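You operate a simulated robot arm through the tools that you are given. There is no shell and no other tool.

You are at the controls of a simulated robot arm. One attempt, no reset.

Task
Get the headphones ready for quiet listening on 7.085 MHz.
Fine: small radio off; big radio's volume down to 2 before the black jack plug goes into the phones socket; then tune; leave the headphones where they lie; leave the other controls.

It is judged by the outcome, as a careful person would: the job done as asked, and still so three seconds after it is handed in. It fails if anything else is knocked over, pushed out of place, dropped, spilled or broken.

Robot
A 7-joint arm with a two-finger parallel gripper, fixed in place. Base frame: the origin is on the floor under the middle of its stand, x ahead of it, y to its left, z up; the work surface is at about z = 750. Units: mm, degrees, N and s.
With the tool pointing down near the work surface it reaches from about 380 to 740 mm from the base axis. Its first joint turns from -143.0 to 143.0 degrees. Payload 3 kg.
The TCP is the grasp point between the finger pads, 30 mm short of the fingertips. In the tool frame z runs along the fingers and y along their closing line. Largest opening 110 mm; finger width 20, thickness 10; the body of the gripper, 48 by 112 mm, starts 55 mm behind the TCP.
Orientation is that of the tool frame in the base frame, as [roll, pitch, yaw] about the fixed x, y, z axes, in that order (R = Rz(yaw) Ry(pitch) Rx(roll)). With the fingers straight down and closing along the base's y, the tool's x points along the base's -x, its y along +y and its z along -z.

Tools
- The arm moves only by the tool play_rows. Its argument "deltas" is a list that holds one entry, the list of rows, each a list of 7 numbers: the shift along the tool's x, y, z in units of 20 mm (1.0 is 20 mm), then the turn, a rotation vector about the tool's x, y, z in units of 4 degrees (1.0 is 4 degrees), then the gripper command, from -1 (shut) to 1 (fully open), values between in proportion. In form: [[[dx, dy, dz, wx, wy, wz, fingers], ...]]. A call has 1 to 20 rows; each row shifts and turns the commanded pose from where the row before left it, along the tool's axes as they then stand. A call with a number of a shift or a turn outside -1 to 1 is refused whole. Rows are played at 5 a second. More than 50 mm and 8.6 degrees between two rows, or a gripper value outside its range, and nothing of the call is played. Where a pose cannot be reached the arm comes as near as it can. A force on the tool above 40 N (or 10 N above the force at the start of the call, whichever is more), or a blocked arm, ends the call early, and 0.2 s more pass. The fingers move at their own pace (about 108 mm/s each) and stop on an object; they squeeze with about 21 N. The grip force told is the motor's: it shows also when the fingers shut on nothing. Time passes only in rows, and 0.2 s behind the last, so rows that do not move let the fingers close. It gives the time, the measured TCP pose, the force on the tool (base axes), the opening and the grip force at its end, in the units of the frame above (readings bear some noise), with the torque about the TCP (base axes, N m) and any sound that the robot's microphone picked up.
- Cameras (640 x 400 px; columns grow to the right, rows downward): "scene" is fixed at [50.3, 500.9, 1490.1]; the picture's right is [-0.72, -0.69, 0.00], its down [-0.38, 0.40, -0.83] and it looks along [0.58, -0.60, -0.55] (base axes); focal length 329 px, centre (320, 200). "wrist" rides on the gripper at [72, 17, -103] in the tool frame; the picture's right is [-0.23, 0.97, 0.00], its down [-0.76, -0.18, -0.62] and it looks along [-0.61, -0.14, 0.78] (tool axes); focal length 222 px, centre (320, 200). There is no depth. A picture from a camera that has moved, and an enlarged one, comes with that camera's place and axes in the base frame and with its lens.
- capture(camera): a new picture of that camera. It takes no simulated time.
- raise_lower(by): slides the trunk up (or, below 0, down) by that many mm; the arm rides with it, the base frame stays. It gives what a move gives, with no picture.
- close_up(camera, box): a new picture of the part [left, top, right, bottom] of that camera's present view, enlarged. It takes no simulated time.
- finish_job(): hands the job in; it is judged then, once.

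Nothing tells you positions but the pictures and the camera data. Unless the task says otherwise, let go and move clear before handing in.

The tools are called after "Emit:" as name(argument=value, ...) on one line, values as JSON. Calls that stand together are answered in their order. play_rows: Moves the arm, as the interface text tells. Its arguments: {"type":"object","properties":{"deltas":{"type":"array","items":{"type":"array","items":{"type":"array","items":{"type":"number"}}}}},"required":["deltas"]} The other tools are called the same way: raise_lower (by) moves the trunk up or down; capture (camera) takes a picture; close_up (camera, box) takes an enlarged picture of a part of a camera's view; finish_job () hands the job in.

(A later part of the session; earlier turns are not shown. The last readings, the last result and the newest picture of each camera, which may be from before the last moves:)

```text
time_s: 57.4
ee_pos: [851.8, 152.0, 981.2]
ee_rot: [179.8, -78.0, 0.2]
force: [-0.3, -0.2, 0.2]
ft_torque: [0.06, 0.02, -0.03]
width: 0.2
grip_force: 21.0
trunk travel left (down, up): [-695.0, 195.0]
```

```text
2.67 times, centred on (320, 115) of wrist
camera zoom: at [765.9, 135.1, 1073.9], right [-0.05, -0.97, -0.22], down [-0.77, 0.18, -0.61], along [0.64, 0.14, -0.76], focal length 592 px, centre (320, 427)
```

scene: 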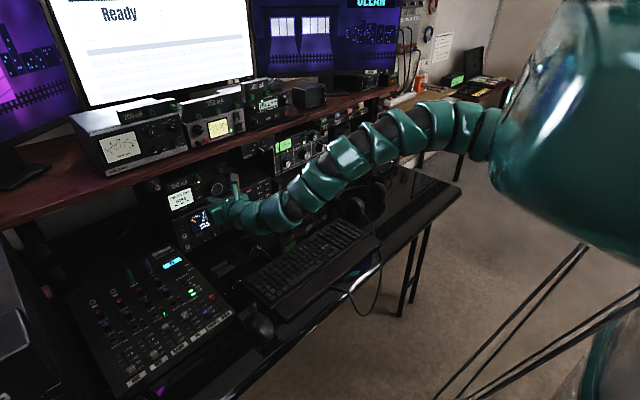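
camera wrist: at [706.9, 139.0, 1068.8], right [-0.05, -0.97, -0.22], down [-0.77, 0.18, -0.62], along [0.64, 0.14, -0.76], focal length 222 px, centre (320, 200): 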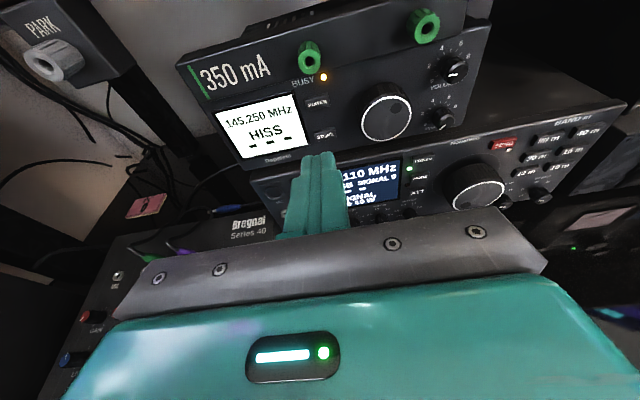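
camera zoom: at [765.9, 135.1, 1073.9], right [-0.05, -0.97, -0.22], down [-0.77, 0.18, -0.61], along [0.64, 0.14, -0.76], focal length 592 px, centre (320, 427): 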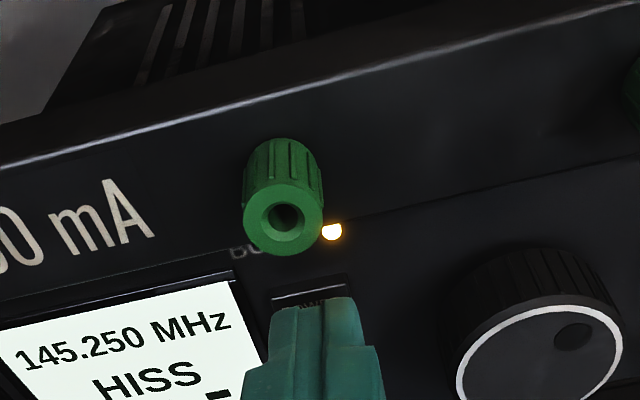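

No contact yet. I'll advance 2 mm per row and then check.

Emit:
play_rows(deltas=[[[-0.06, 0, 0.1, 0, 0, 0, -1], [-0.02, 0, 0.1, 0, 0, 0, -1], [0, 0, 0, 0, 0, 0, -1]]])

Emit:
close_up(camera="scene", box=[150, 150, 270, 225])

```text
time_s: 58.2
ee_pos: [855.7, 152.2, 977.8]
ee_rot: [179.7, -78.1, 0.0]
force: [-1.1, 0.3, 0.6]
ft_torque: [0.02, -0.02, 0.04]
width: 0.0
grip_force: 21.3
trunk travel left (down, up): [-695.0, 195.0]
```

```text
5.33 times, centred on (210, 188) of scene
camera zoom: at [50.3, 500.9, 1490.1], right [-0.72, -0.69, 0.0], down [-0.38, 0.4, -0.83], along [0.58, -0.6, -0.55], focal length 1753 px, centre (907, 267)
```

zoom: 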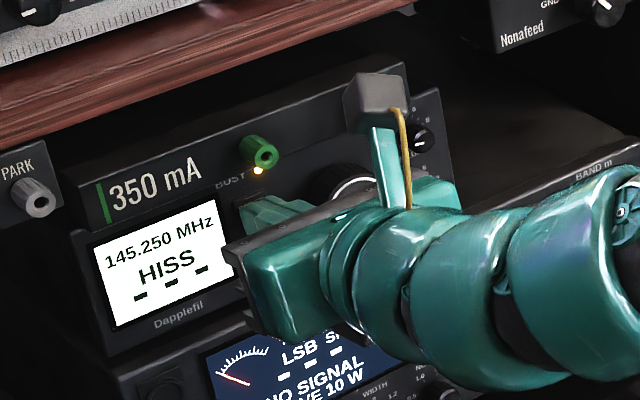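

The force is barely rising, so contact may be just starting. Another two small steps.

Emit:
play_rows(deltas=[[[0.02, 0, 0.1, 0, 0, 0, -1], [0.02, 0, 0.1, 0, 0, 0, -1]]])

Emit:
close_up(camera="scene", box=[150, 150, 270, 225])

```text
time_s: 58.8
ee_pos: [858.5, 152.1, 977.2]
ee_rot: [179.9, -77.9, 0.1]
force: [-12.5, -4.0, 0.6]
ft_torque: [0.03, -0.05, -0.11]
width: 0.0
grip_force: 21.7
trunk travel left (down, up): [-695.0, 195.0]
heard: click
```

```text
5.33 times, centred on (210, 188) of scene
camera zoom: at [50.3, 500.9, 1490.1], right [-0.72, -0.69, 0.0], down [-0.38, 0.4, -0.83], along [0.58, -0.6, -0.55], focal length 1753 px, centre (907, 267)
```

zoom: 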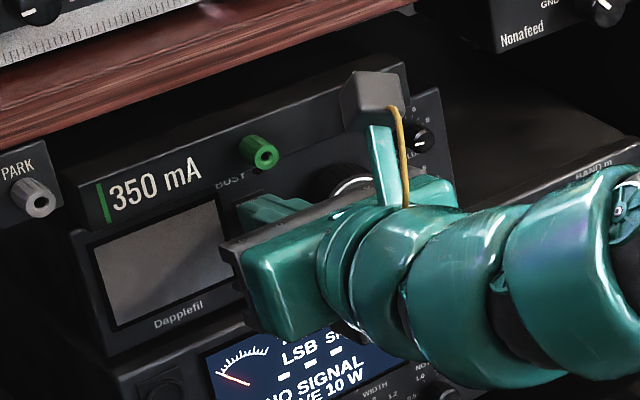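

There was a click and the small radio's display went dark, so it's off. I'll retreat straight back.

Emit:
play_rows(deltas=[[[-0.12, 0, -0.6, 0, 0, 0, -1], [-0.2, 0, -0.95, 0, 0, 0, -1], [-0.2, 0, -0.95, 0, 0, 0, -1], [-0.2, 0, -0.95, 0, 0, 0, -1]]])

Emit:
capture(camera="wrist")

Emit:
close_up(camera="scene", box=[130, 150, 290, 250])

```text
time_s: 59.8
ee_pos: [788.1, 153.6, 978.2]
ee_rot: [179.7, -78.0, 0.2]
force: [0.0, -0.5, -0.9]
ft_torque: [-0.01, 0.0, -0.03]
width: 0.0
grip_force: 21.0
trunk travel left (down, up): [-695.0, 195.0]
```

```text
taken
camera wrist: at [702.6, 136.3, 1071.2], right [-0.05, -0.97, -0.22], down [-0.77, 0.18, -0.62], along [0.64, 0.14, -0.76], focal length 222 px, centre (320, 200)
```

wrist: 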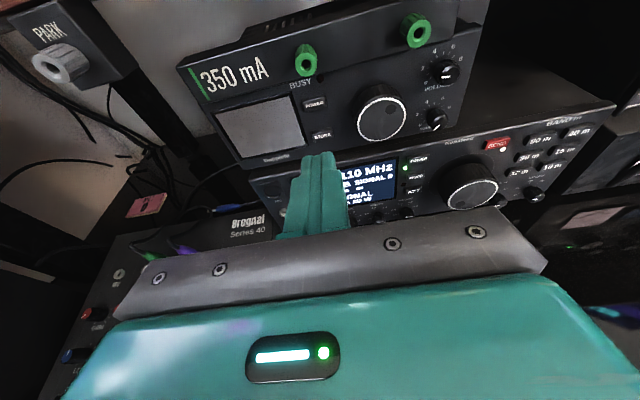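

```text
4.00 times, centred on (210, 200) of scene
camera zoom: at [50.3, 500.9, 1490.1], right [-0.72, -0.69, 0.0], down [-0.38, 0.4, -0.83], along [0.58, -0.6, -0.55], focal length 1315 px, centre (760, 200)
```

zoom: 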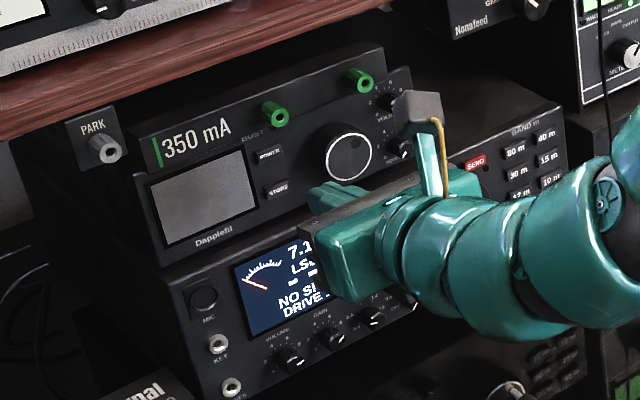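

The radio stays off. Next is the volume knob: I'll come down in front of it with the gripper opened a little, still about 50 mm from the panel, for an accurate look.

Emit:
play_rows(deltas=[[[-0.894, -0.189, 0.1, 0, 0, 0, -0.45], [-0.894, -0.189, 0.1, 0, 0, 0, -0.45], [-0.894, -0.189, 0.1, 0, 0, 0, -0.45], [-0.894, -0.189, 0.1, 0, 0, 0, -0.45], [-0.894, -0.189, 0.1, 0, 0, 0, -0.45], [-0.894, -0.189, 0.1, 0, 0, 0, -0.45], [-0.894, -0.189, 0.1, 0, 0, 0, -0.45]]])

Emit:
capture(camera="wrist")

Emit:
capture(camera="scene")

```text
time_s: 61.4
ee_pos: [777.5, 179.5, 851.9]
ee_rot: [179.4, -77.9, 0.5]
force: [-0.3, -0.9, -0.1]
ft_torque: [0.01, 0.02, 0.01]
width: 30.4
grip_force: 0.0
trunk travel left (down, up): [-695.0, 195.0]
```

```text
taken
camera wrist: at [692.5, 163.0, 944.7], right [-0.05, -0.97, -0.22], down [-0.77, 0.18, -0.61], along [0.64, 0.14, -0.76], focal length 222 px, centre (320, 200)
```

wrist: 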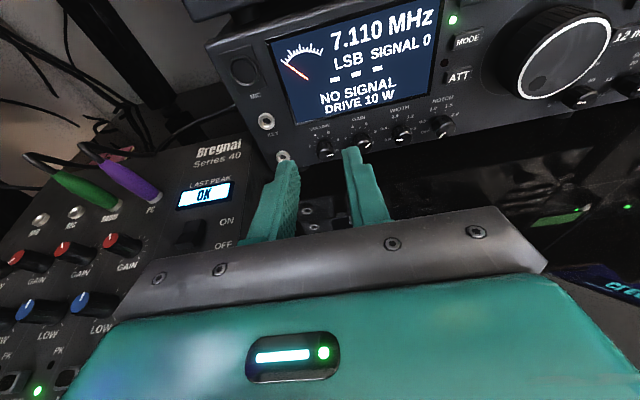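

```text
taken
```

scene: 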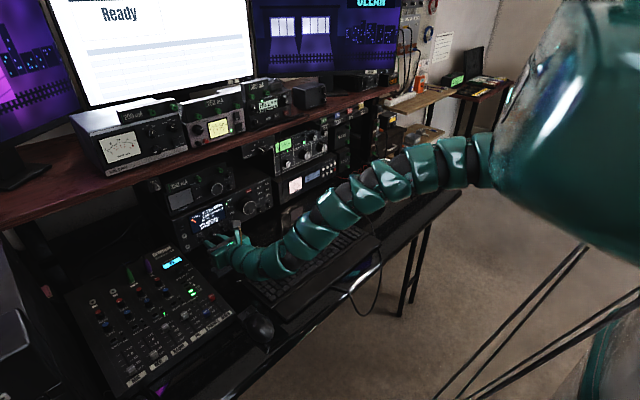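

I'm in front of the knob row. I'll zoom in on the volume knob and the sockets.

Emit:
close_up(camera="wrist", box=[240, 90, 400, 190])

Emit:
close_up(camera="scene", box=[160, 200, 280, 275])

```text
4.00 times, centred on (320, 140) of wrist
camera zoom: at [692.5, 163.0, 944.7], right [-0.05, -0.97, -0.22], down [-0.77, 0.18, -0.61], along [0.64, 0.14, -0.76], focal length 888 px, centre (320, 440)
```

zoom: 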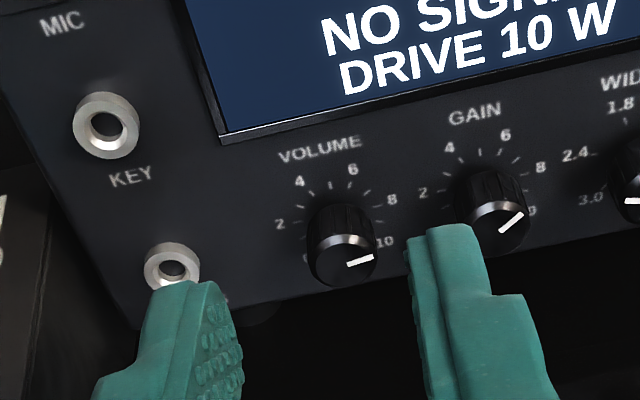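

```text
5.33 times, centred on (220, 238) of scene
camera zoom: at [50.3, 500.9, 1490.1], right [-0.72, -0.69, 0.0], down [-0.38, 0.4, -0.83], along [0.58, -0.6, -0.55], focal length 1753 px, centre (853, 0)
```

zoom: 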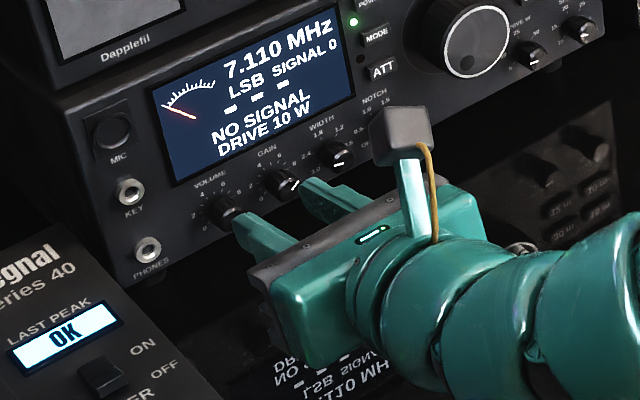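

The dial scale runs 0 to 10 over roughly 270°, and the pointer seems to be near 8. I'll zoom closer to read it.

Emit:
close_up(camera="wrist", box=[300, 125, 348, 165])

Emit:
close_up(camera="scene", box=[180, 225, 228, 255])

```text
10.00 times, centred on (324, 145) of wrist
camera zoom: at [692.5, 163.0, 944.7], right [-0.05, -0.97, -0.22], down [-0.77, 0.18, -0.61], along [0.64, 0.14, -0.76], focal length 2221 px, centre (280, 750)
```

zoom: 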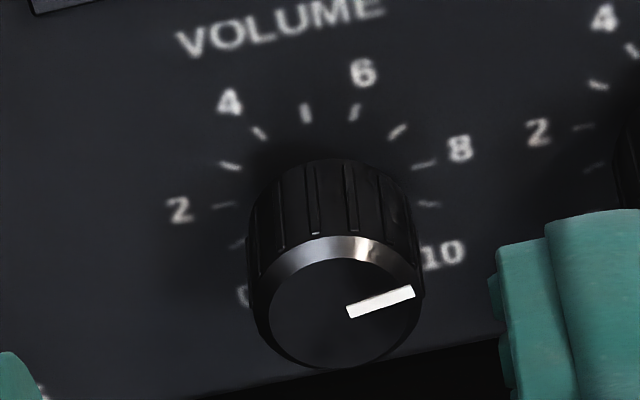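

```text
13.33 times, centred on (204, 240) of scene
camera zoom: at [50.3, 500.9, 1490.1], right [-0.72, -0.69, 0.0], down [-0.38, 0.4, -0.83], along [0.58, -0.6, -0.55], focal length 4384 px, centre (1867, -333)
```

zoom: 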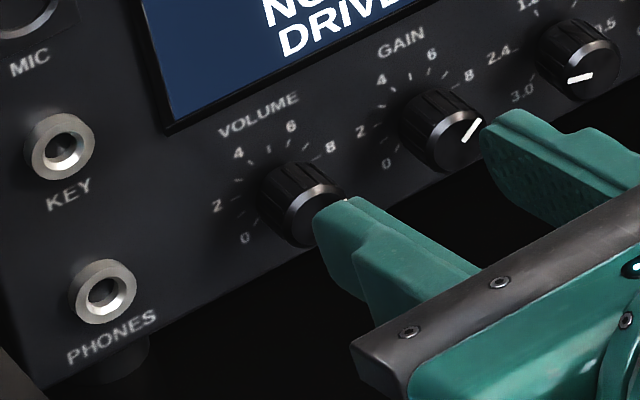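

The pointer is at 8, so it needs a 162° counter-clockwise turn to reach 2. I put the knob's axis at y≈181, z≈804, its face at x≈865 and its diameter at about 16.5 mm. I'll first test here how far the wrist can roll counter-clockwise about the x axis.

Emit:
play_rows(deltas=[[[0, 0, 0, -0.2096, 0, -0.978, -0.45], [0, 0, 0, -0.2096, 0, -0.978, -0.45], [0, 0, 0, -0.2096, 0, -0.978, -0.45], [0, 0, 0, -0.2096, 0, -0.978, -0.45], [0, 0, 0, -0.2096, 0, -0.978, -0.45], [0, 0, 0, -0.2096, 0, -0.978, -0.45], [0, 0, 0, -0.2096, 0, -0.978, -0.45], [0, 0, 0, -0.2096, 0, -0.978, -0.45], [0, 0, 0, -0.2096, 0, -0.978, -0.45], [0, 0, 0, -0.2096, 0, -0.978, -0.45], [0, 0, 0, -0.2096, 0, -0.978, -0.45]]])

Emit:
capture(camera="scene")

```text
time_s: 63.8
ee_pos: [776.5, 178.4, 853.4]
ee_rot: [102.1, -44.6, 72.9]
force: [0.2, 0.9, 0.0]
ft_torque: [0.0, 0.05, 0.0]
width: 30.4
grip_force: 0.1
trunk travel left (down, up): [-695.0, 195.0]
```

```text
taken
```

scene: 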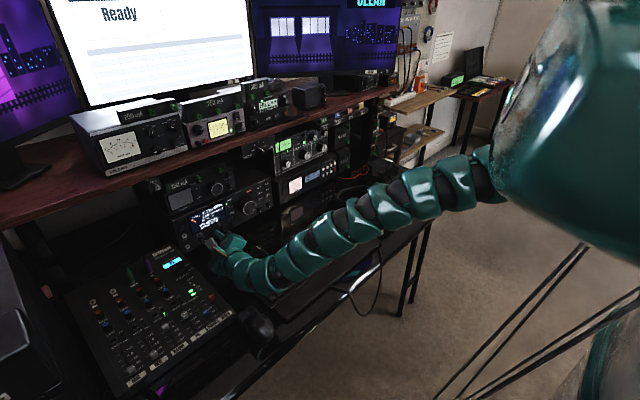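

-44° is reachable, but I want to check how much clearance the forearm has above the keyboard and mouse before going lower.

Emit:
close_up(camera="scene", box=[190, 220, 350, 320])

```text
4.00 times, centred on (270, 270) of scene
camera zoom: at [50.3, 500.9, 1490.1], right [-0.72, -0.69, 0.0], down [-0.38, 0.4, -0.83], along [0.58, -0.6, -0.55], focal length 1315 px, centre (520, -80)
```

zoom: 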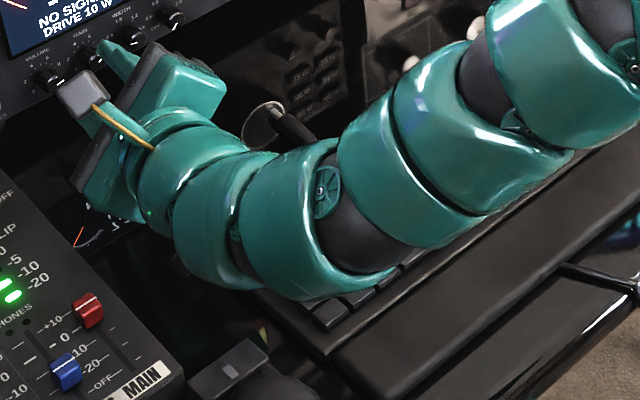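

There's some 50 mm between forearm and keyboard at this height, which gets tight lower down. I'll use a steeper tool tilt of about 25°, which raises the wrist, and roll clockwise to the start position for the first turn.

Emit:
play_rows(deltas=[[[0, 0, 0, 0, -1, 0, -0.45], [0, 0, 0, 0, -1, 0, -0.45], [0, 0, 0, 0, -1, 0, -0.45], [0, 0, 0, 0, -0.25, 0, -0.45], [0, 0, 0, 0.4226, 0, 0.9063, -0.45], [0, 0, 0, 0.4226, 0, 0.9063, -0.45], [0, 0, 0, 0.4226, 0, 0.9063, -0.45], [0, 0, 0, 0.4226, 0, 0.9063, -0.45], [0, 0, 0, 0.4226, 0, 0.9063, -0.45], [0, 0, 0, 0.4226, 0, 0.9063, -0.45], [0, 0, 0, 0.4226, 0, 0.9063, -0.45], [0, 0, 0, 0.4226, 0, 0.9063, -0.45], [0, 0, 0, 0.4226, 0, 0.9063, -0.45], [0, 0, 0, 0.4226, 0, 0.9063, -0.45], [0, 0, 0, 0.4226, 0, 0.9063, -0.45]]])

Emit:
capture(camera="wrist")

Emit:
capture(camera="scene")

```text
time_s: 67.0
ee_pos: [767.7, 173.2, 853.7]
ee_rot: [-179.9, -64.8, -0.3]
force: [-0.3, 0.1, 0.2]
ft_torque: [0.0, 0.02, -0.03]
width: 30.3
grip_force: 0.0
out of reach, approached as far as the arm can: row 2
trunk travel left (down, up): [-695.0, 195.0]
```

```text
taken
camera wrist: at [705.4, 156.2, 963.3], right [-0.1, -0.97, -0.21], down [-0.89, 0.18, -0.43], along [0.45, 0.14, -0.88], focal length 222 px, centre (320, 200)
```

wrist: 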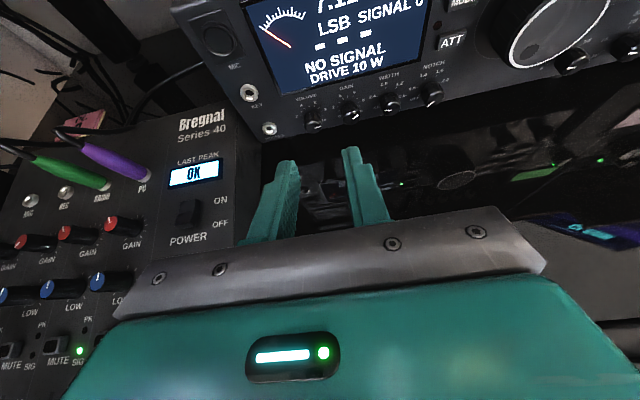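

```text
taken
```

scene: 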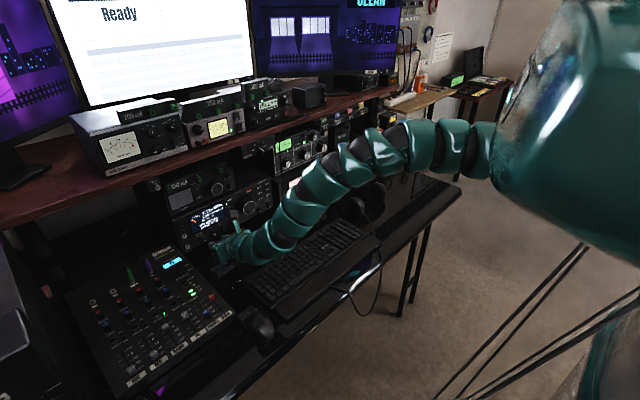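

The tilt is 25° with the elbow up. I'll roll +44° clockwise for the start of the turn.

Emit:
play_rows(deltas=[[[0, 0, 0, 0.4226, 0, 0.9063, -0.45], [0, 0, 0, 0.4226, 0, 0.9063, -0.45], [0, 0, 0, 0.4226, 0, 0.9063, -0.45], [0, 0, 0, 0.4226, 0, 0.9063, -0.45], [0, 0, 0, 0.4226, 0, 0.9063, -0.45], [0, 0, 0, 0.4226, 0, 0.9063, -0.45], [0, 0, 0, 0.4226, 0, 0.9063, -0.45], [0, 0, 0, 0.4226, 0, 0.9063, -0.45], [0, 0, 0, 0.4226, 0, 0.9063, -0.45], [0, 0, 0, 0.4226, 0, 0.9063, -0.45], [0, 0, 0, 0.4226, 0, 0.9063, -0.45]]])

Emit:
capture(camera="wrist")

Emit:
capture(camera="scene")

```text
time_s: 69.4
ee_pos: [768.4, 173.3, 852.3]
ee_rot: [-113.6, -40.5, -56.3]
force: [0.6, 0.7, 0.7]
ft_torque: [0.04, 0.0, 0.01]
width: 30.1
grip_force: 0.0
trunk travel left (down, up): [-695.0, 195.0]
```

```text
taken
camera wrist: at [704.9, 85.0, 919.9], right [-0.1, -0.55, -0.83], down [-0.89, 0.43, -0.18], along [0.45, 0.71, -0.53], focal length 222 px, centre (320, 200)
```

wrist: 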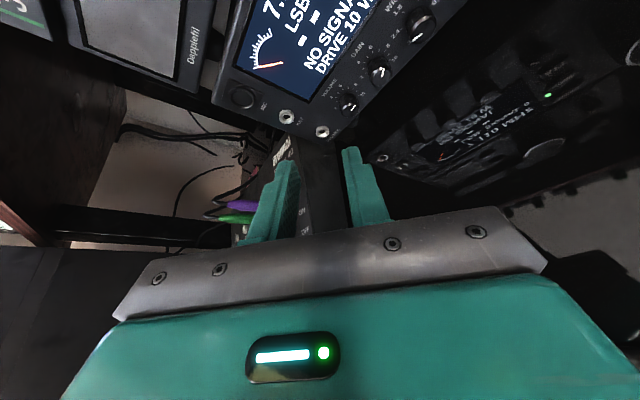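

```text
taken
```

scene: 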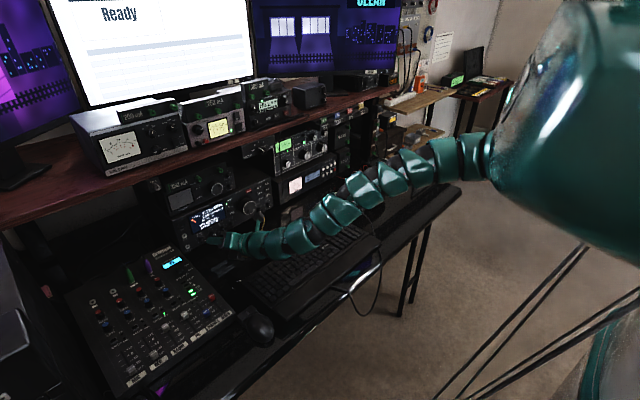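

The gripper is rolled and still clear. I'll move to a pre-grasp position in front of the volume knob.

Emit:
play_rows(deltas=[[[-0.117, 0.468, 0.872, 0, 0, 0, -0.45], [-0.117, 0.468, 0.872, 0, 0, 0, -0.45], [-0.117, 0.468, 0.872, 0, 0, 0, -0.45], [0, 0, 0, 0, 0, 0, -0.45]]])

Emit:
capture(camera="wrist")

Emit:
close_up(camera="scene", box=[170, 210, 290, 285])

```text
time_s: 70.4
ee_pos: [813.0, 172.8, 814.2]
ee_rot: [-113.6, -40.6, -56.3]
force: [0.4, -0.3, 0.0]
ft_torque: [0.03, 0.03, 0.01]
width: 30.3
grip_force: 0.0
trunk travel left (down, up): [-695.0, 195.0]
```

```text
taken
camera wrist: at [749.9, 84.0, 880.7], right [-0.1, -0.56, -0.83], down [-0.89, 0.43, -0.18], along [0.45, 0.71, -0.53], focal length 222 px, centre (320, 200)
```

wrist: 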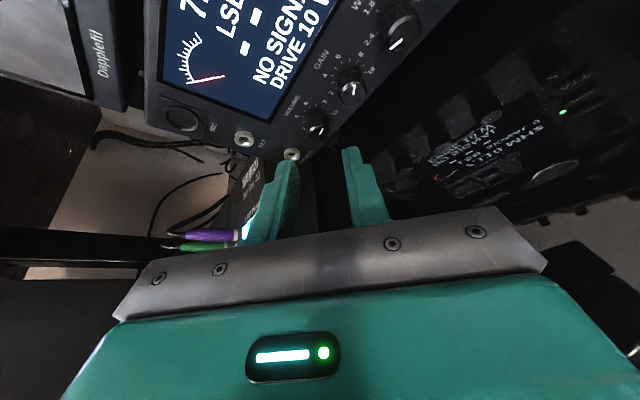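

```text
5.33 times, centred on (230, 248) of scene
camera zoom: at [50.3, 500.9, 1490.1], right [-0.72, -0.69, 0.0], down [-0.38, 0.4, -0.83], along [0.58, -0.6, -0.55], focal length 1753 px, centre (800, -53)
```

zoom: 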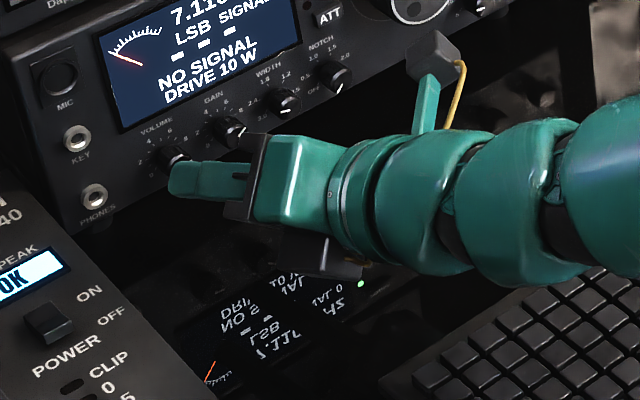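

The fingers face the knob. I'll zoom in on the wrist view to check the alignment before advancing.

Emit:
close_up(camera="wrist", box=[270, 90, 390, 165])

```text
5.33 times, centred on (330, 128) of wrist
camera zoom: at [749.9, 84.0, 880.7], right [-0.1, -0.56, -0.83], down [-0.89, 0.43, -0.18], along [0.45, 0.71, -0.53], focal length 1185 px, centre (267, 587)
```

zoom: 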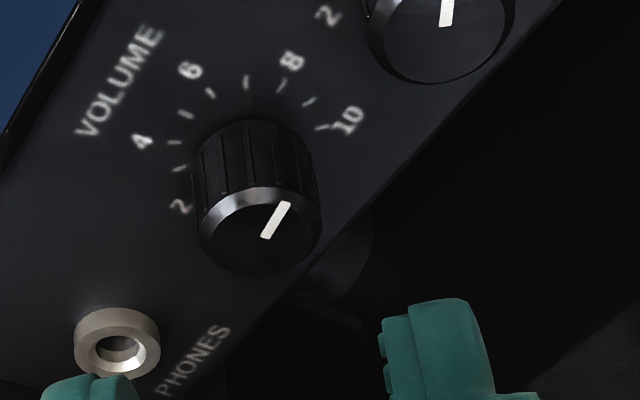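

The alignment checks out: two views put the knob's axis at y≈181, z≈803. I'll advance so the fingers straddle the knob, stopping about 4 mm short of the panel.

Emit:
play_rows(deltas=[[[0.212, 0.033, 0.54, 0, 0, 0, -0.45], [0.212, 0.033, 0.54, 0, 0, 0, -0.45], [0.212, 0.033, 0.54, 0, 0, 0, -0.45], [0, 0, 0, 0, 0, 0, -0.45]]])

Emit:
close_up(camera="wrist", box=[250, 100, 410, 200])

Emit:
close_up(camera="scene", box=[170, 210, 290, 285])

```text
time_s: 71.4
ee_pos: [836.0, 172.7, 811.8]
ee_rot: [-113.7, -40.5, -56.3]
force: [-0.3, 0.2, 0.0]
ft_torque: [0.04, -0.02, -0.01]
width: 30.3
grip_force: 0.0
out of reach, approached as far as the arm can: row 3
trunk travel left (down, up): [-695.0, 195.0]
```

```text
4.00 times, centred on (330, 150) of wrist
camera zoom: at [773.1, 84.3, 878.5], right [-0.1, -0.56, -0.83], down [-0.89, 0.43, -0.18], along [0.45, 0.71, -0.53], focal length 888 px, centre (280, 400)
```

zoom: 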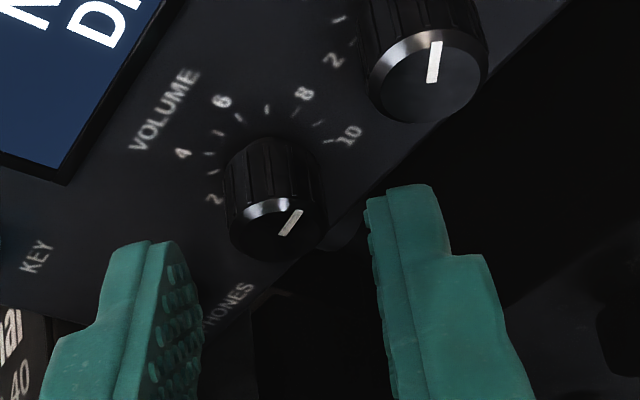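

```text
5.33 times, centred on (230, 248) of scene
camera zoom: at [50.3, 500.9, 1490.1], right [-0.72, -0.69, 0.0], down [-0.38, 0.4, -0.83], along [0.58, -0.6, -0.55], focal length 1753 px, centre (800, -53)
```

zoom: 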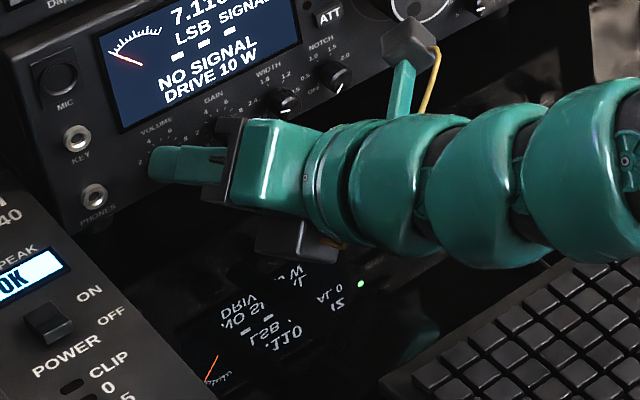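

The arm runs out of reach 12 mm short because the shoulder is still a bit high. I'll back off, raise the gripper 100 mm, then lower the trunk by 100 mm.

Emit:
play_rows(deltas=[[[-0.38, 0, -0.81, 0, 0, 0, -0.45], [-0.38, 0, -0.81, 0, 0, 0, -0.45], [0.81, -0.87, -0.38, 0, 0, 0, -0.45], [0.81, -0.87, -0.38, 0, 0, 0, -0.45], [0.81, -0.87, -0.38, 0, 0, 0, -0.45], [0.81, -0.87, -0.38, 0, 0, 0, -0.45]]])

Emit:
capture(camera="scene")

```text
time_s: 71.7
ee_pos: [838.7, 177.9, 831.9]
ee_rot: [-109.0, -40.7, -60.3]
force: [-8.5, -4.3, 3.7]
ft_torque: [-0.13, 0.12, -0.13]
width: 30.1
grip_force: 0.1
trunk travel left (down, up): [-695.0, 195.0]
stopped in row 1: the force on the tool passed its limit at 68 N (the readings are from after the stop); the commanded pose is now the measured one
```

```text
taken
```

scene: 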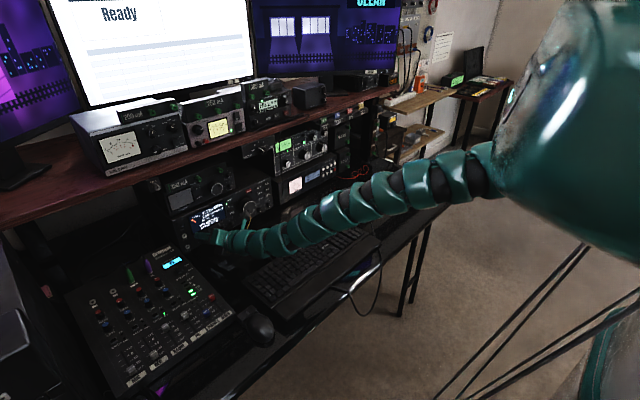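

The arm jumped by about 20 mm and touched something with 68 N as it passed its stretched-out pose. I'll check what the fingers are touching and whether anything changed.

Emit:
close_up(camera="wrist", box=[200, 60, 440, 210])

Emit:
close_up(camera="scene", box=[140, 160, 300, 260])

Emit:
capture(camera="wrist")

```text
2.67 times, centred on (320, 135) of wrist
camera zoom: at [771.4, 88.7, 893.0], right [-0.07, -0.53, -0.85], down [-0.87, 0.45, -0.21], along [0.49, 0.72, -0.49], focal length 592 px, centre (320, 373)
```

zoom: 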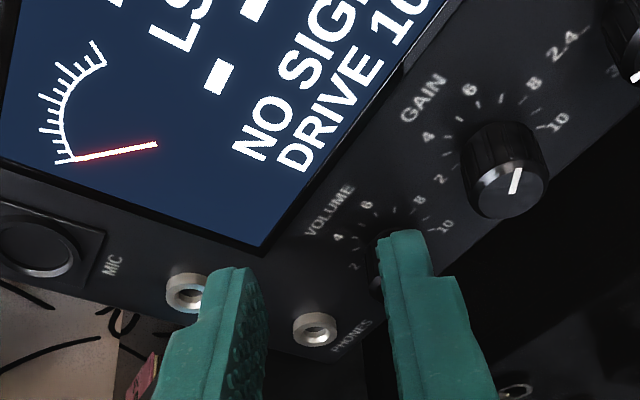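

```text
4.00 times, centred on (220, 210) of scene
camera zoom: at [50.3, 500.9, 1490.1], right [-0.72, -0.69, 0.0], down [-0.38, 0.4, -0.83], along [0.58, -0.6, -0.55], focal length 1315 px, centre (720, 160)
```

zoom: 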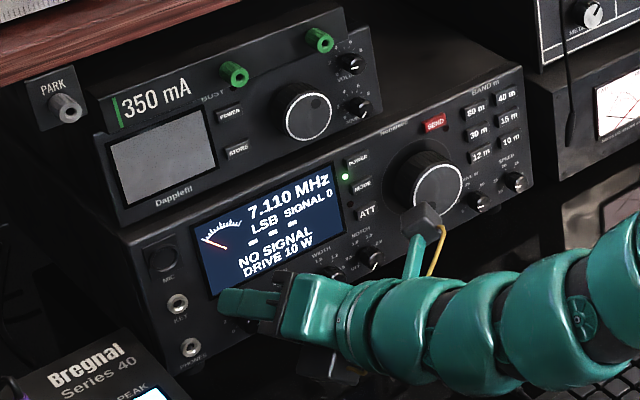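

```text
taken
camera wrist: at [771.4, 88.7, 893.0], right [-0.07, -0.53, -0.85], down [-0.87, 0.45, -0.21], along [0.49, 0.72, -0.49], focal length 222 px, centre (320, 200)
```

wrist: 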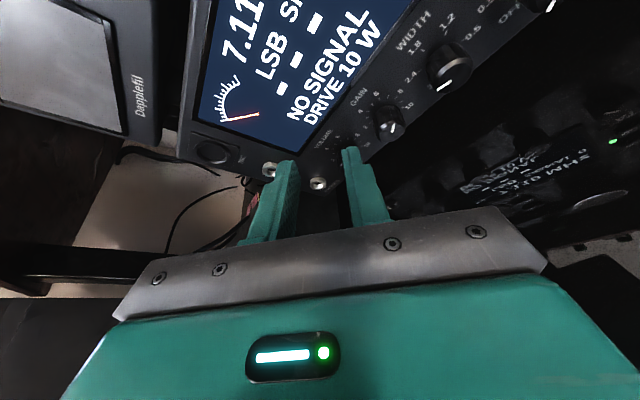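

The radio hasn't shifted; the labels line up with the earlier view. One finger is only leaning on the volume knob. I'll retreat along -x in small steps.

Emit:
play_rows(deltas=[[[-0.1, -0.01, -0.25, 0, 0, 0, -0.45], [-0.15, -0.01, -0.37, 0, 0, 0, -0.45]]])

Emit:
close_up(camera="scene", box=[140, 160, 300, 260])

```text
time_s: 72.3
ee_pos: [826.4, 179.4, 831.8]
ee_rot: [-109.1, -40.6, -60.3]
force: [0.3, 0.1, -0.9]
ft_torque: [-0.01, 0.06, 0.02]
width: 30.0
grip_force: 0.0
trunk travel left (down, up): [-695.0, 195.0]
```

```text
4.00 times, centred on (220, 210) of scene
camera zoom: at [50.3, 500.9, 1490.1], right [-0.72, -0.69, 0.0], down [-0.38, 0.4, -0.83], along [0.58, -0.6, -0.55], focal length 1315 px, centre (720, 160)
```

zoom: 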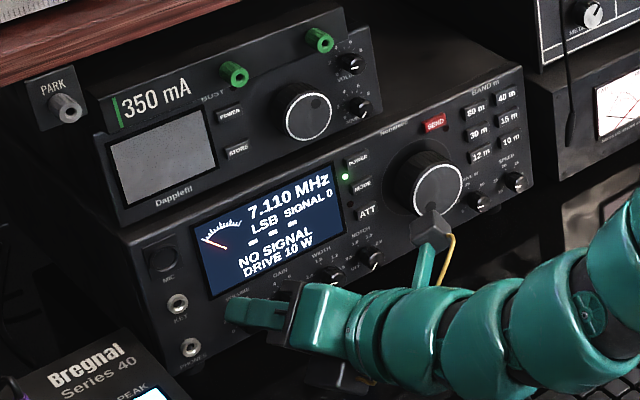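

Contact is released. I'll continue back another 40 mm in small steps and take a full look.

Emit:
play_rows(deltas=[[[-0.19, 0, -0.46, 0, 0, 0, -0.45], [-0.19, 0, -0.46, 0, 0, 0, -0.45], [-0.19, 0, -0.46, 0, 0, 0, -0.45], [-0.19, 0, -0.46, 0, 0, 0, -0.45]]])

Emit:
capture(camera="wrist")

Emit:
capture(camera="scene")

Emit:
close_up(camera="wrist", box=[260, 80, 420, 180])

```text
time_s: 73.3
ee_pos: [786.4, 178.1, 830.5]
ee_rot: [-109.1, -40.6, -60.3]
force: [0.1, 0.1, 0.2]
ft_torque: [-0.01, -0.04, 0.0]
width: 30.1
grip_force: 0.0
trunk travel left (down, up): [-695.0, 195.0]
```

```text
taken
camera wrist: at [719.5, 88.9, 891.7], right [-0.07, -0.53, -0.85], down [-0.87, 0.45, -0.21], along [0.49, 0.72, -0.49], focal length 222 px, centre (320, 200)
```

wrist: 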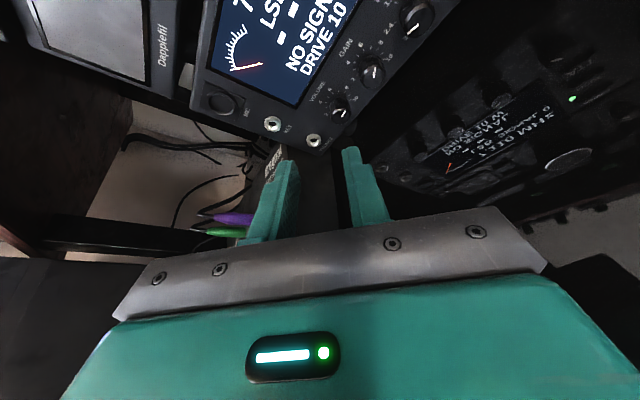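

```text
taken
```

scene: 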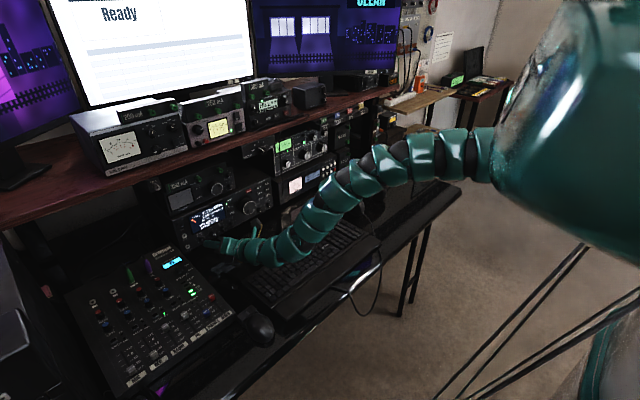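

```text
4.00 times, centred on (340, 130) of wrist
camera zoom: at [719.5, 88.9, 891.7], right [-0.07, -0.53, -0.85], down [-0.87, 0.45, -0.21], along [0.49, 0.72, -0.49], focal length 888 px, centre (240, 480)
```

zoom: 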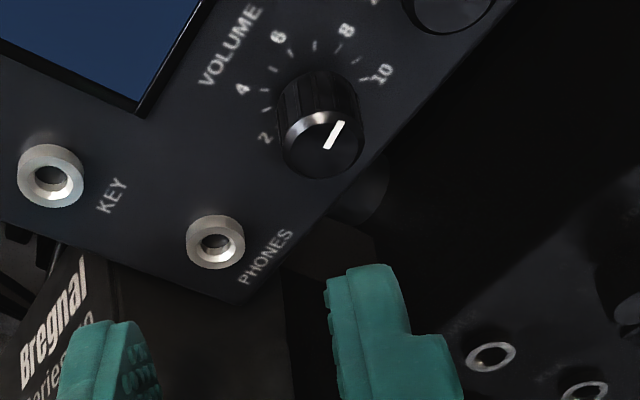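

The knob is still at 8 and the radio is in place. I'll raise the gripper 100 mm here in free space, then lower the trunk 100 mm to gain reach.

Emit:
play_rows(deltas=[[[0.65, -0.717, -0.247, 0, 0, 0, -0.45], [0.65, -0.717, -0.247, 0, 0, 0, -0.45], [0.65, -0.717, -0.247, 0, 0, 0, -0.45], [0.65, -0.717, -0.247, 0, 0, 0, -0.45], [0.65, -0.717, -0.247, 0, 0, 0, -0.45]]])

Emit:
capture(camera="scene")

```text
time_s: 74.5
ee_pos: [786.6, 178.9, 928.3]
ee_rot: [-109.1, -40.6, -60.2]
force: [-0.7, 0.0, 0.2]
ft_torque: [0.02, 0.02, 0.0]
width: 30.3
grip_force: 0.1
trunk travel left (down, up): [-695.0, 195.0]
```

```text
taken
```

scene: 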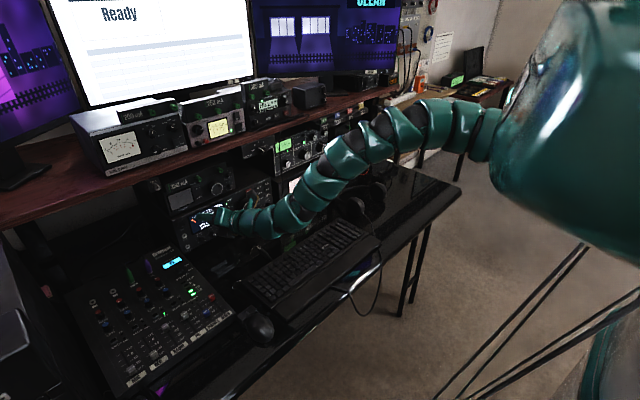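

Elbow-up is kept. Lowering the trunk by 100 mm now.

Emit:
raise_lower(by=-100)

Emit:
capture(camera="scene")

```text
time_s: 75.8
ee_pos: [786.9, 178.2, 829.0]
ee_rot: [-109.1, -40.6, -60.3]
force: [0.2, -0.8, 0.3]
ft_torque: [-0.03, -0.02, 0.0]
width: 30.4
grip_force: 0.1
trunk travel left (down, up): [-595.0, 295.0]
```

```text
taken
```

scene: 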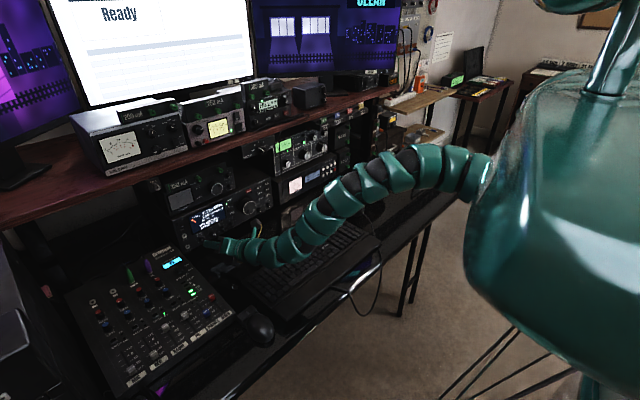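

Clear, and the shoulder is lower now. I'll go to the pre-grasp point in front of the knob, then advance in small steps.

Emit:
play_rows(deltas=[[[0, 0.445, 0.665, 0, 0, 0, -0.45], [0, 0.445, 0.665, 0, 0, 0, -0.45], [0.164, 0.01, 0.405, 0, 0, 0, -0.45], [0.164, 0.01, 0.405, 0, 0, 0, -0.45]]])

Emit:
close_up(camera="wrist", box=[240, 90, 400, 190])

```text
time_s: 76.8
ee_pos: [829.9, 173.2, 810.6]
ee_rot: [-109.0, -40.6, -60.4]
force: [0.0, -0.4, 0.1]
ft_torque: [0.0, -0.02, -0.01]
width: 30.2
grip_force: 0.1
trunk travel left (down, up): [-595.0, 295.0]
```

```text
4.00 times, centred on (320, 140) of wrist
camera zoom: at [762.1, 83.3, 871.6], right [-0.07, -0.53, -0.85], down [-0.87, 0.45, -0.21], along [0.49, 0.72, -0.49], focal length 888 px, centre (320, 440)
```

zoom: 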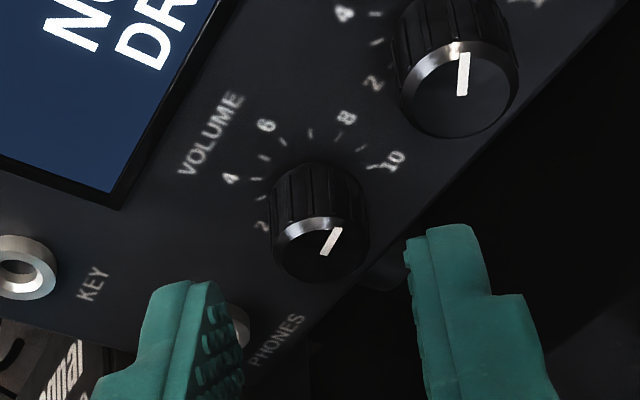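

The knob sits centred between the fingers. I'll advance the last 17 mm without closing.

Emit:
play_rows(deltas=[[[0.16, 0.01, 0.39, 0, 0, 0, -0.45], [0.16, 0.01, 0.39, 0, 0, 0, -0.45], [0, 0, 0, 0, 0, 0, -0.45]]])

Emit:
close_up(camera="wrist", box=[240, 90, 400, 190])

Emit:
close_up(camera="scene", box=[170, 210, 290, 285])

```text
time_s: 77.6
ee_pos: [846.3, 173.5, 808.9]
ee_rot: [-109.0, -40.7, -60.3]
force: [-0.3, 0.5, -0.7]
ft_torque: [-0.02, -0.02, 0.04]
width: 30.3
grip_force: 0.0
trunk travel left (down, up): [-595.0, 295.0]
```

```text
4.00 times, centred on (320, 140) of wrist
camera zoom: at [778.9, 83.5, 870.5], right [-0.07, -0.53, -0.85], down [-0.87, 0.45, -0.21], along [0.49, 0.72, -0.49], focal length 888 px, centre (320, 440)
```

zoom: 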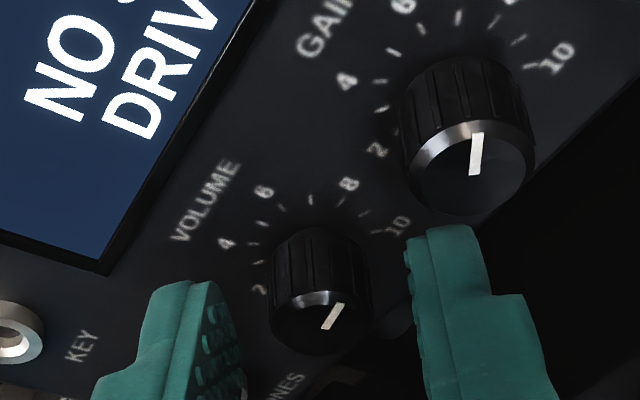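

```text
5.33 times, centred on (230, 248) of scene
camera zoom: at [50.3, 500.9, 1490.1], right [-0.72, -0.69, 0.0], down [-0.38, 0.4, -0.83], along [0.58, -0.6, -0.55], focal length 1753 px, centre (800, -53)
```

zoom: 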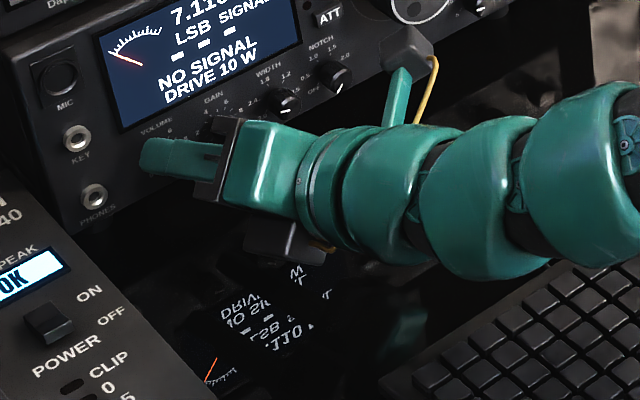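

The fingers straddle the knob evenly. Closing now.

Emit:
play_rows(deltas=[[[0, 0, 0, 0, 0, 0, -1], [0, 0, 0, 0, 0, 0, -1]]])

Emit:
close_up(camera="wrist", box=[240, 90, 400, 190])

```text
time_s: 78.2
ee_pos: [846.5, 173.9, 809.3]
ee_rot: [-109.1, -40.7, -60.3]
force: [0.0, 0.4, -0.9]
ft_torque: [0.0, 0.17, -0.28]
width: 16.7
grip_force: 45.2
trunk travel left (down, up): [-595.0, 295.0]
```

```text
4.00 times, centred on (320, 140) of wrist
camera zoom: at [778.9, 83.6, 870.5], right [-0.07, -0.53, -0.85], down [-0.87, 0.45, -0.21], along [0.49, 0.72, -0.49], focal length 888 px, centre (320, 440)
```

zoom: 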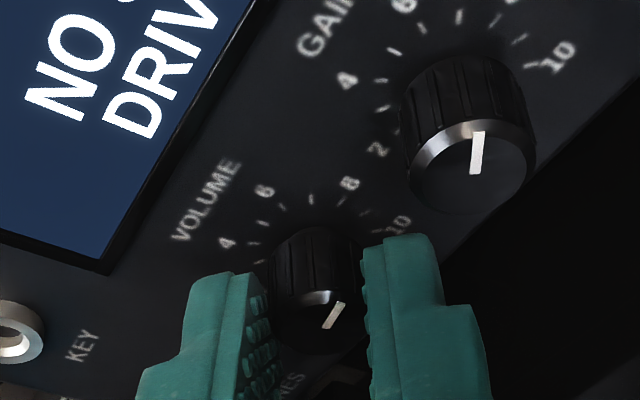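

The knob is gripped at 16.7 mm. I'll turn it counter-clockwise about its own axis, 40° first, and check.

Emit:
play_rows(deltas=[[[0.002, -0.033, 0, -0.3756, -0.0227, -0.9265, -1], [0.002, -0.033, 0, -0.3756, -0.0227, -0.9265, -1], [0.002, -0.033, 0, -0.3756, -0.0227, -0.9265, -1], [0.002, -0.033, 0, -0.3756, -0.0227, -0.9265, -1], [0.002, -0.033, 0, -0.3756, -0.0227, -0.9265, -1], [0.002, -0.033, 0, -0.3756, -0.0227, -0.9265, -1], [0.002, -0.033, 0, -0.3756, -0.0227, -0.9265, -1], [0.002, -0.033, 0, -0.3756, -0.0227, -0.9265, -1], [0.002, -0.033, 0, -0.3756, -0.0227, -0.9265, -1], [0.002, -0.033, 0, -0.3756, -0.0227, -0.9265, -1]]])

Emit:
close_up(camera="wrist", box=[240, 90, 400, 190])

Emit:
capture(camera="scene")

```text
time_s: 80.4
ee_pos: [847.2, 179.6, 813.5]
ee_rot: [-165.1, -67.3, -12.6]
force: [0.3, -0.8, -1.5]
ft_torque: [-0.01, 0.0, -0.6]
width: 16.6
grip_force: 44.6
trunk travel left (down, up): [-595.0, 295.0]
```

```text
4.00 times, centred on (320, 140) of wrist
camera zoom: at [779.0, 150.0, 917.1], right [-0.06, -0.95, -0.31], down [-0.87, 0.2, -0.45], along [0.49, 0.24, -0.84], focal length 888 px, centre (320, 440)
```

zoom: 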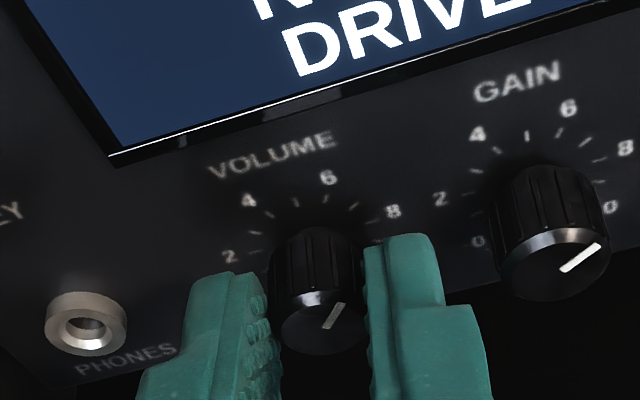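

```text
taken
```

scene: 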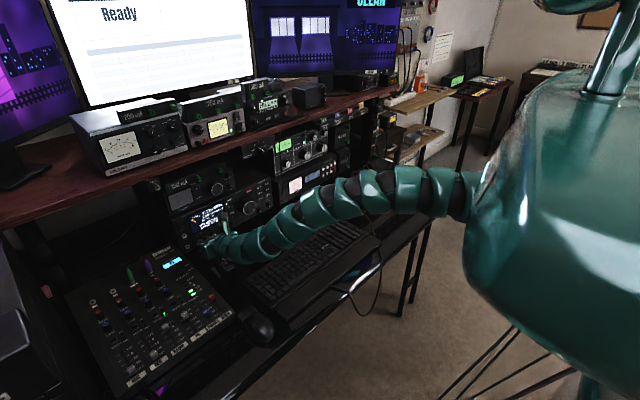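

The knob follows the gripper and now points to about 6.5. Another 40° counter-clockwise.

Emit:
play_rows(deltas=[[[0.002, -0.033, 0, -0.3756, -0.0227, -0.9265, -1], [0.002, -0.033, 0, -0.3756, -0.0227, -0.9265, -1], [0.002, -0.033, 0, -0.3756, -0.0227, -0.9265, -1], [0.002, -0.033, 0, -0.3756, -0.0227, -0.9265, -1], [0.002, -0.033, 0, -0.3756, -0.0227, -0.9265, -1], [0.002, -0.033, 0, -0.3756, -0.0227, -0.9265, -1], [0.002, -0.033, 0, -0.3756, -0.0227, -0.9265, -1], [0.002, -0.033, 0, -0.3756, -0.0227, -0.9265, -1], [0.002, -0.033, 0, -0.3756, -0.0227, -0.9265, -1], [0.002, -0.033, 0, -0.3756, -0.0227, -0.9265, -1]]])

Emit:
close_up(camera="wrist", box=[240, 90, 400, 190])

Emit:
capture(camera="scene")

```text
time_s: 82.2
ee_pos: [842.3, 185.8, 811.4]
ee_rot: [130.1, -56.9, 46.4]
force: [36.3, 15.8, -19.6]
ft_torque: [0.21, -0.36, 0.55]
width: 16.7
grip_force: 44.8
out of reach, approached as far as the arm can: row 7, 8
trunk travel left (down, up): [-595.0, 295.0]
stopped in row 8: the force on the tool passed its limit at 50 N (the readings are from after the stop); the commanded pose is now the measured one
```

```text
4.00 times, centred on (320, 140) of wrist
camera zoom: at [774.3, 211.6, 917.0], right [-0.06, -0.97, 0.22], down [-0.87, -0.06, -0.49], along [0.49, -0.22, -0.84], focal length 888 px, centre (320, 440)
```

zoom: 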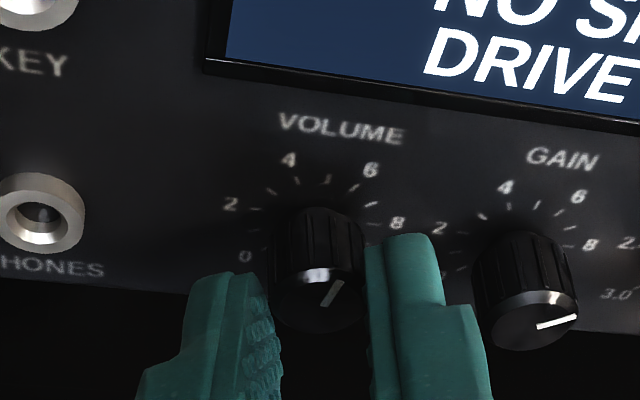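

```text
taken
```

scene: 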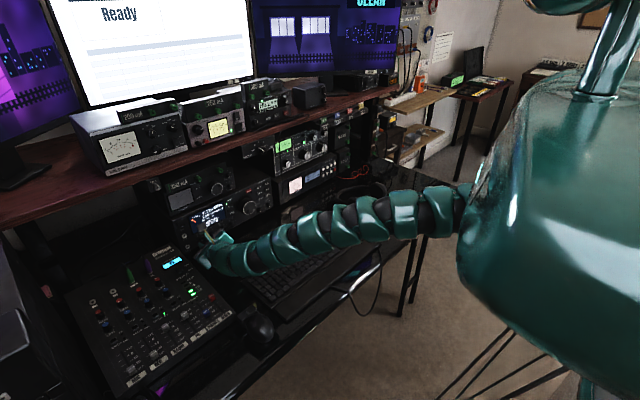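

The knob turned about 70° to roughly 5.3 before the arm reached its limit and began tugging. I'll open the fingers right away and back off.

Emit:
play_rows(deltas=[[[0, 0, 0, 0, 0, 0, -0.45], [0, 0, 0, 0, 0, 0, -0.45]]])

Emit:
close_up(camera="wrist", box=[240, 90, 400, 190])

```text
time_s: 82.8
ee_pos: [837.4, 181.9, 817.8]
ee_rot: [129.9, -57.1, 46.6]
force: [0.4, 0.0, -0.5]
ft_torque: [0.01, 0.01, -0.01]
width: 30.2
grip_force: 0.2
trunk travel left (down, up): [-595.0, 295.0]
```

```text
4.00 times, centred on (320, 140) of wrist
camera zoom: at [769.7, 209.0, 921.8], right [-0.06, -0.97, 0.22], down [-0.87, -0.05, -0.5], along [0.5, -0.22, -0.84], focal length 888 px, centre (320, 440)
```

zoom: 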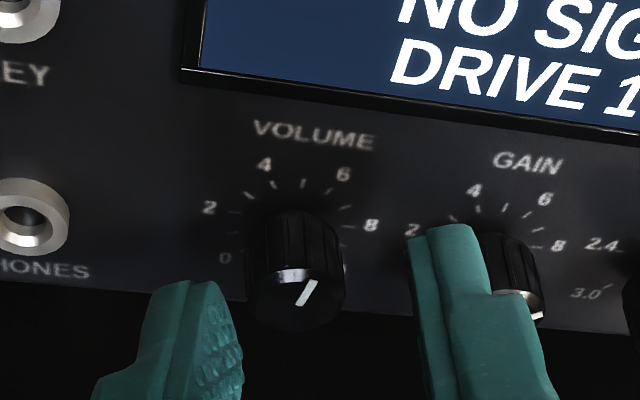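

Released cleanly. I'll back straight off along -x.

Emit:
play_rows(deltas=[[[-0.19, -0.01, -0.463, 0, 0, 0, -0.45], [-0.19, -0.01, -0.463, 0, 0, 0, -0.45], [-0.19, -0.01, -0.463, 0, 0, 0, -0.45], [-0.19, -0.01, -0.463, 0, 0, 0, -0.45], [-0.19, -0.01, -0.463, 0, 0, 0, -0.45]]])

Emit:
capture(camera="scene")

Emit:
close_up(camera="scene", box=[140, 160, 300, 260])

```text
time_s: 84.0
ee_pos: [788.6, 182.0, 817.2]
ee_rot: [129.9, -57.0, 46.7]
force: [-0.2, 0.9, -0.2]
ft_torque: [0.0, 0.0, -0.03]
width: 30.3
grip_force: 0.0
trunk travel left (down, up): [-595.0, 295.0]
```

```text
taken
```

scene: 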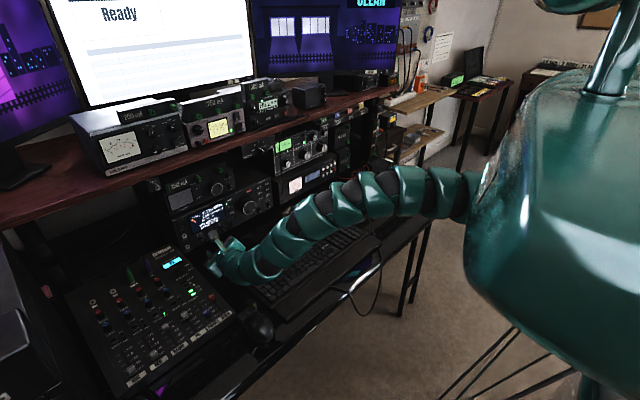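

```text
4.00 times, centred on (220, 210) of scene
camera zoom: at [50.3, 500.9, 1490.1], right [-0.72, -0.69, 0.0], down [-0.38, 0.4, -0.83], along [0.58, -0.6, -0.55], focal length 1315 px, centre (720, 160)
```

zoom: 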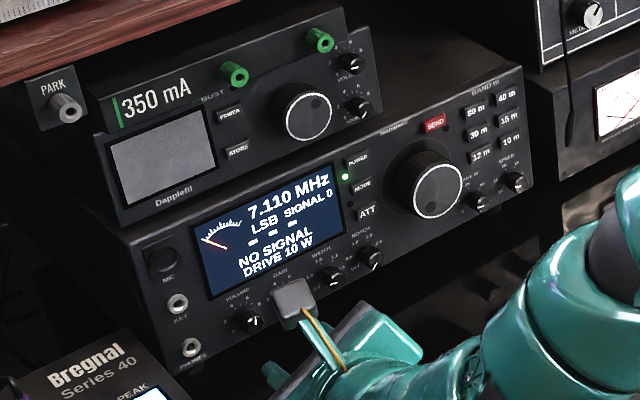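

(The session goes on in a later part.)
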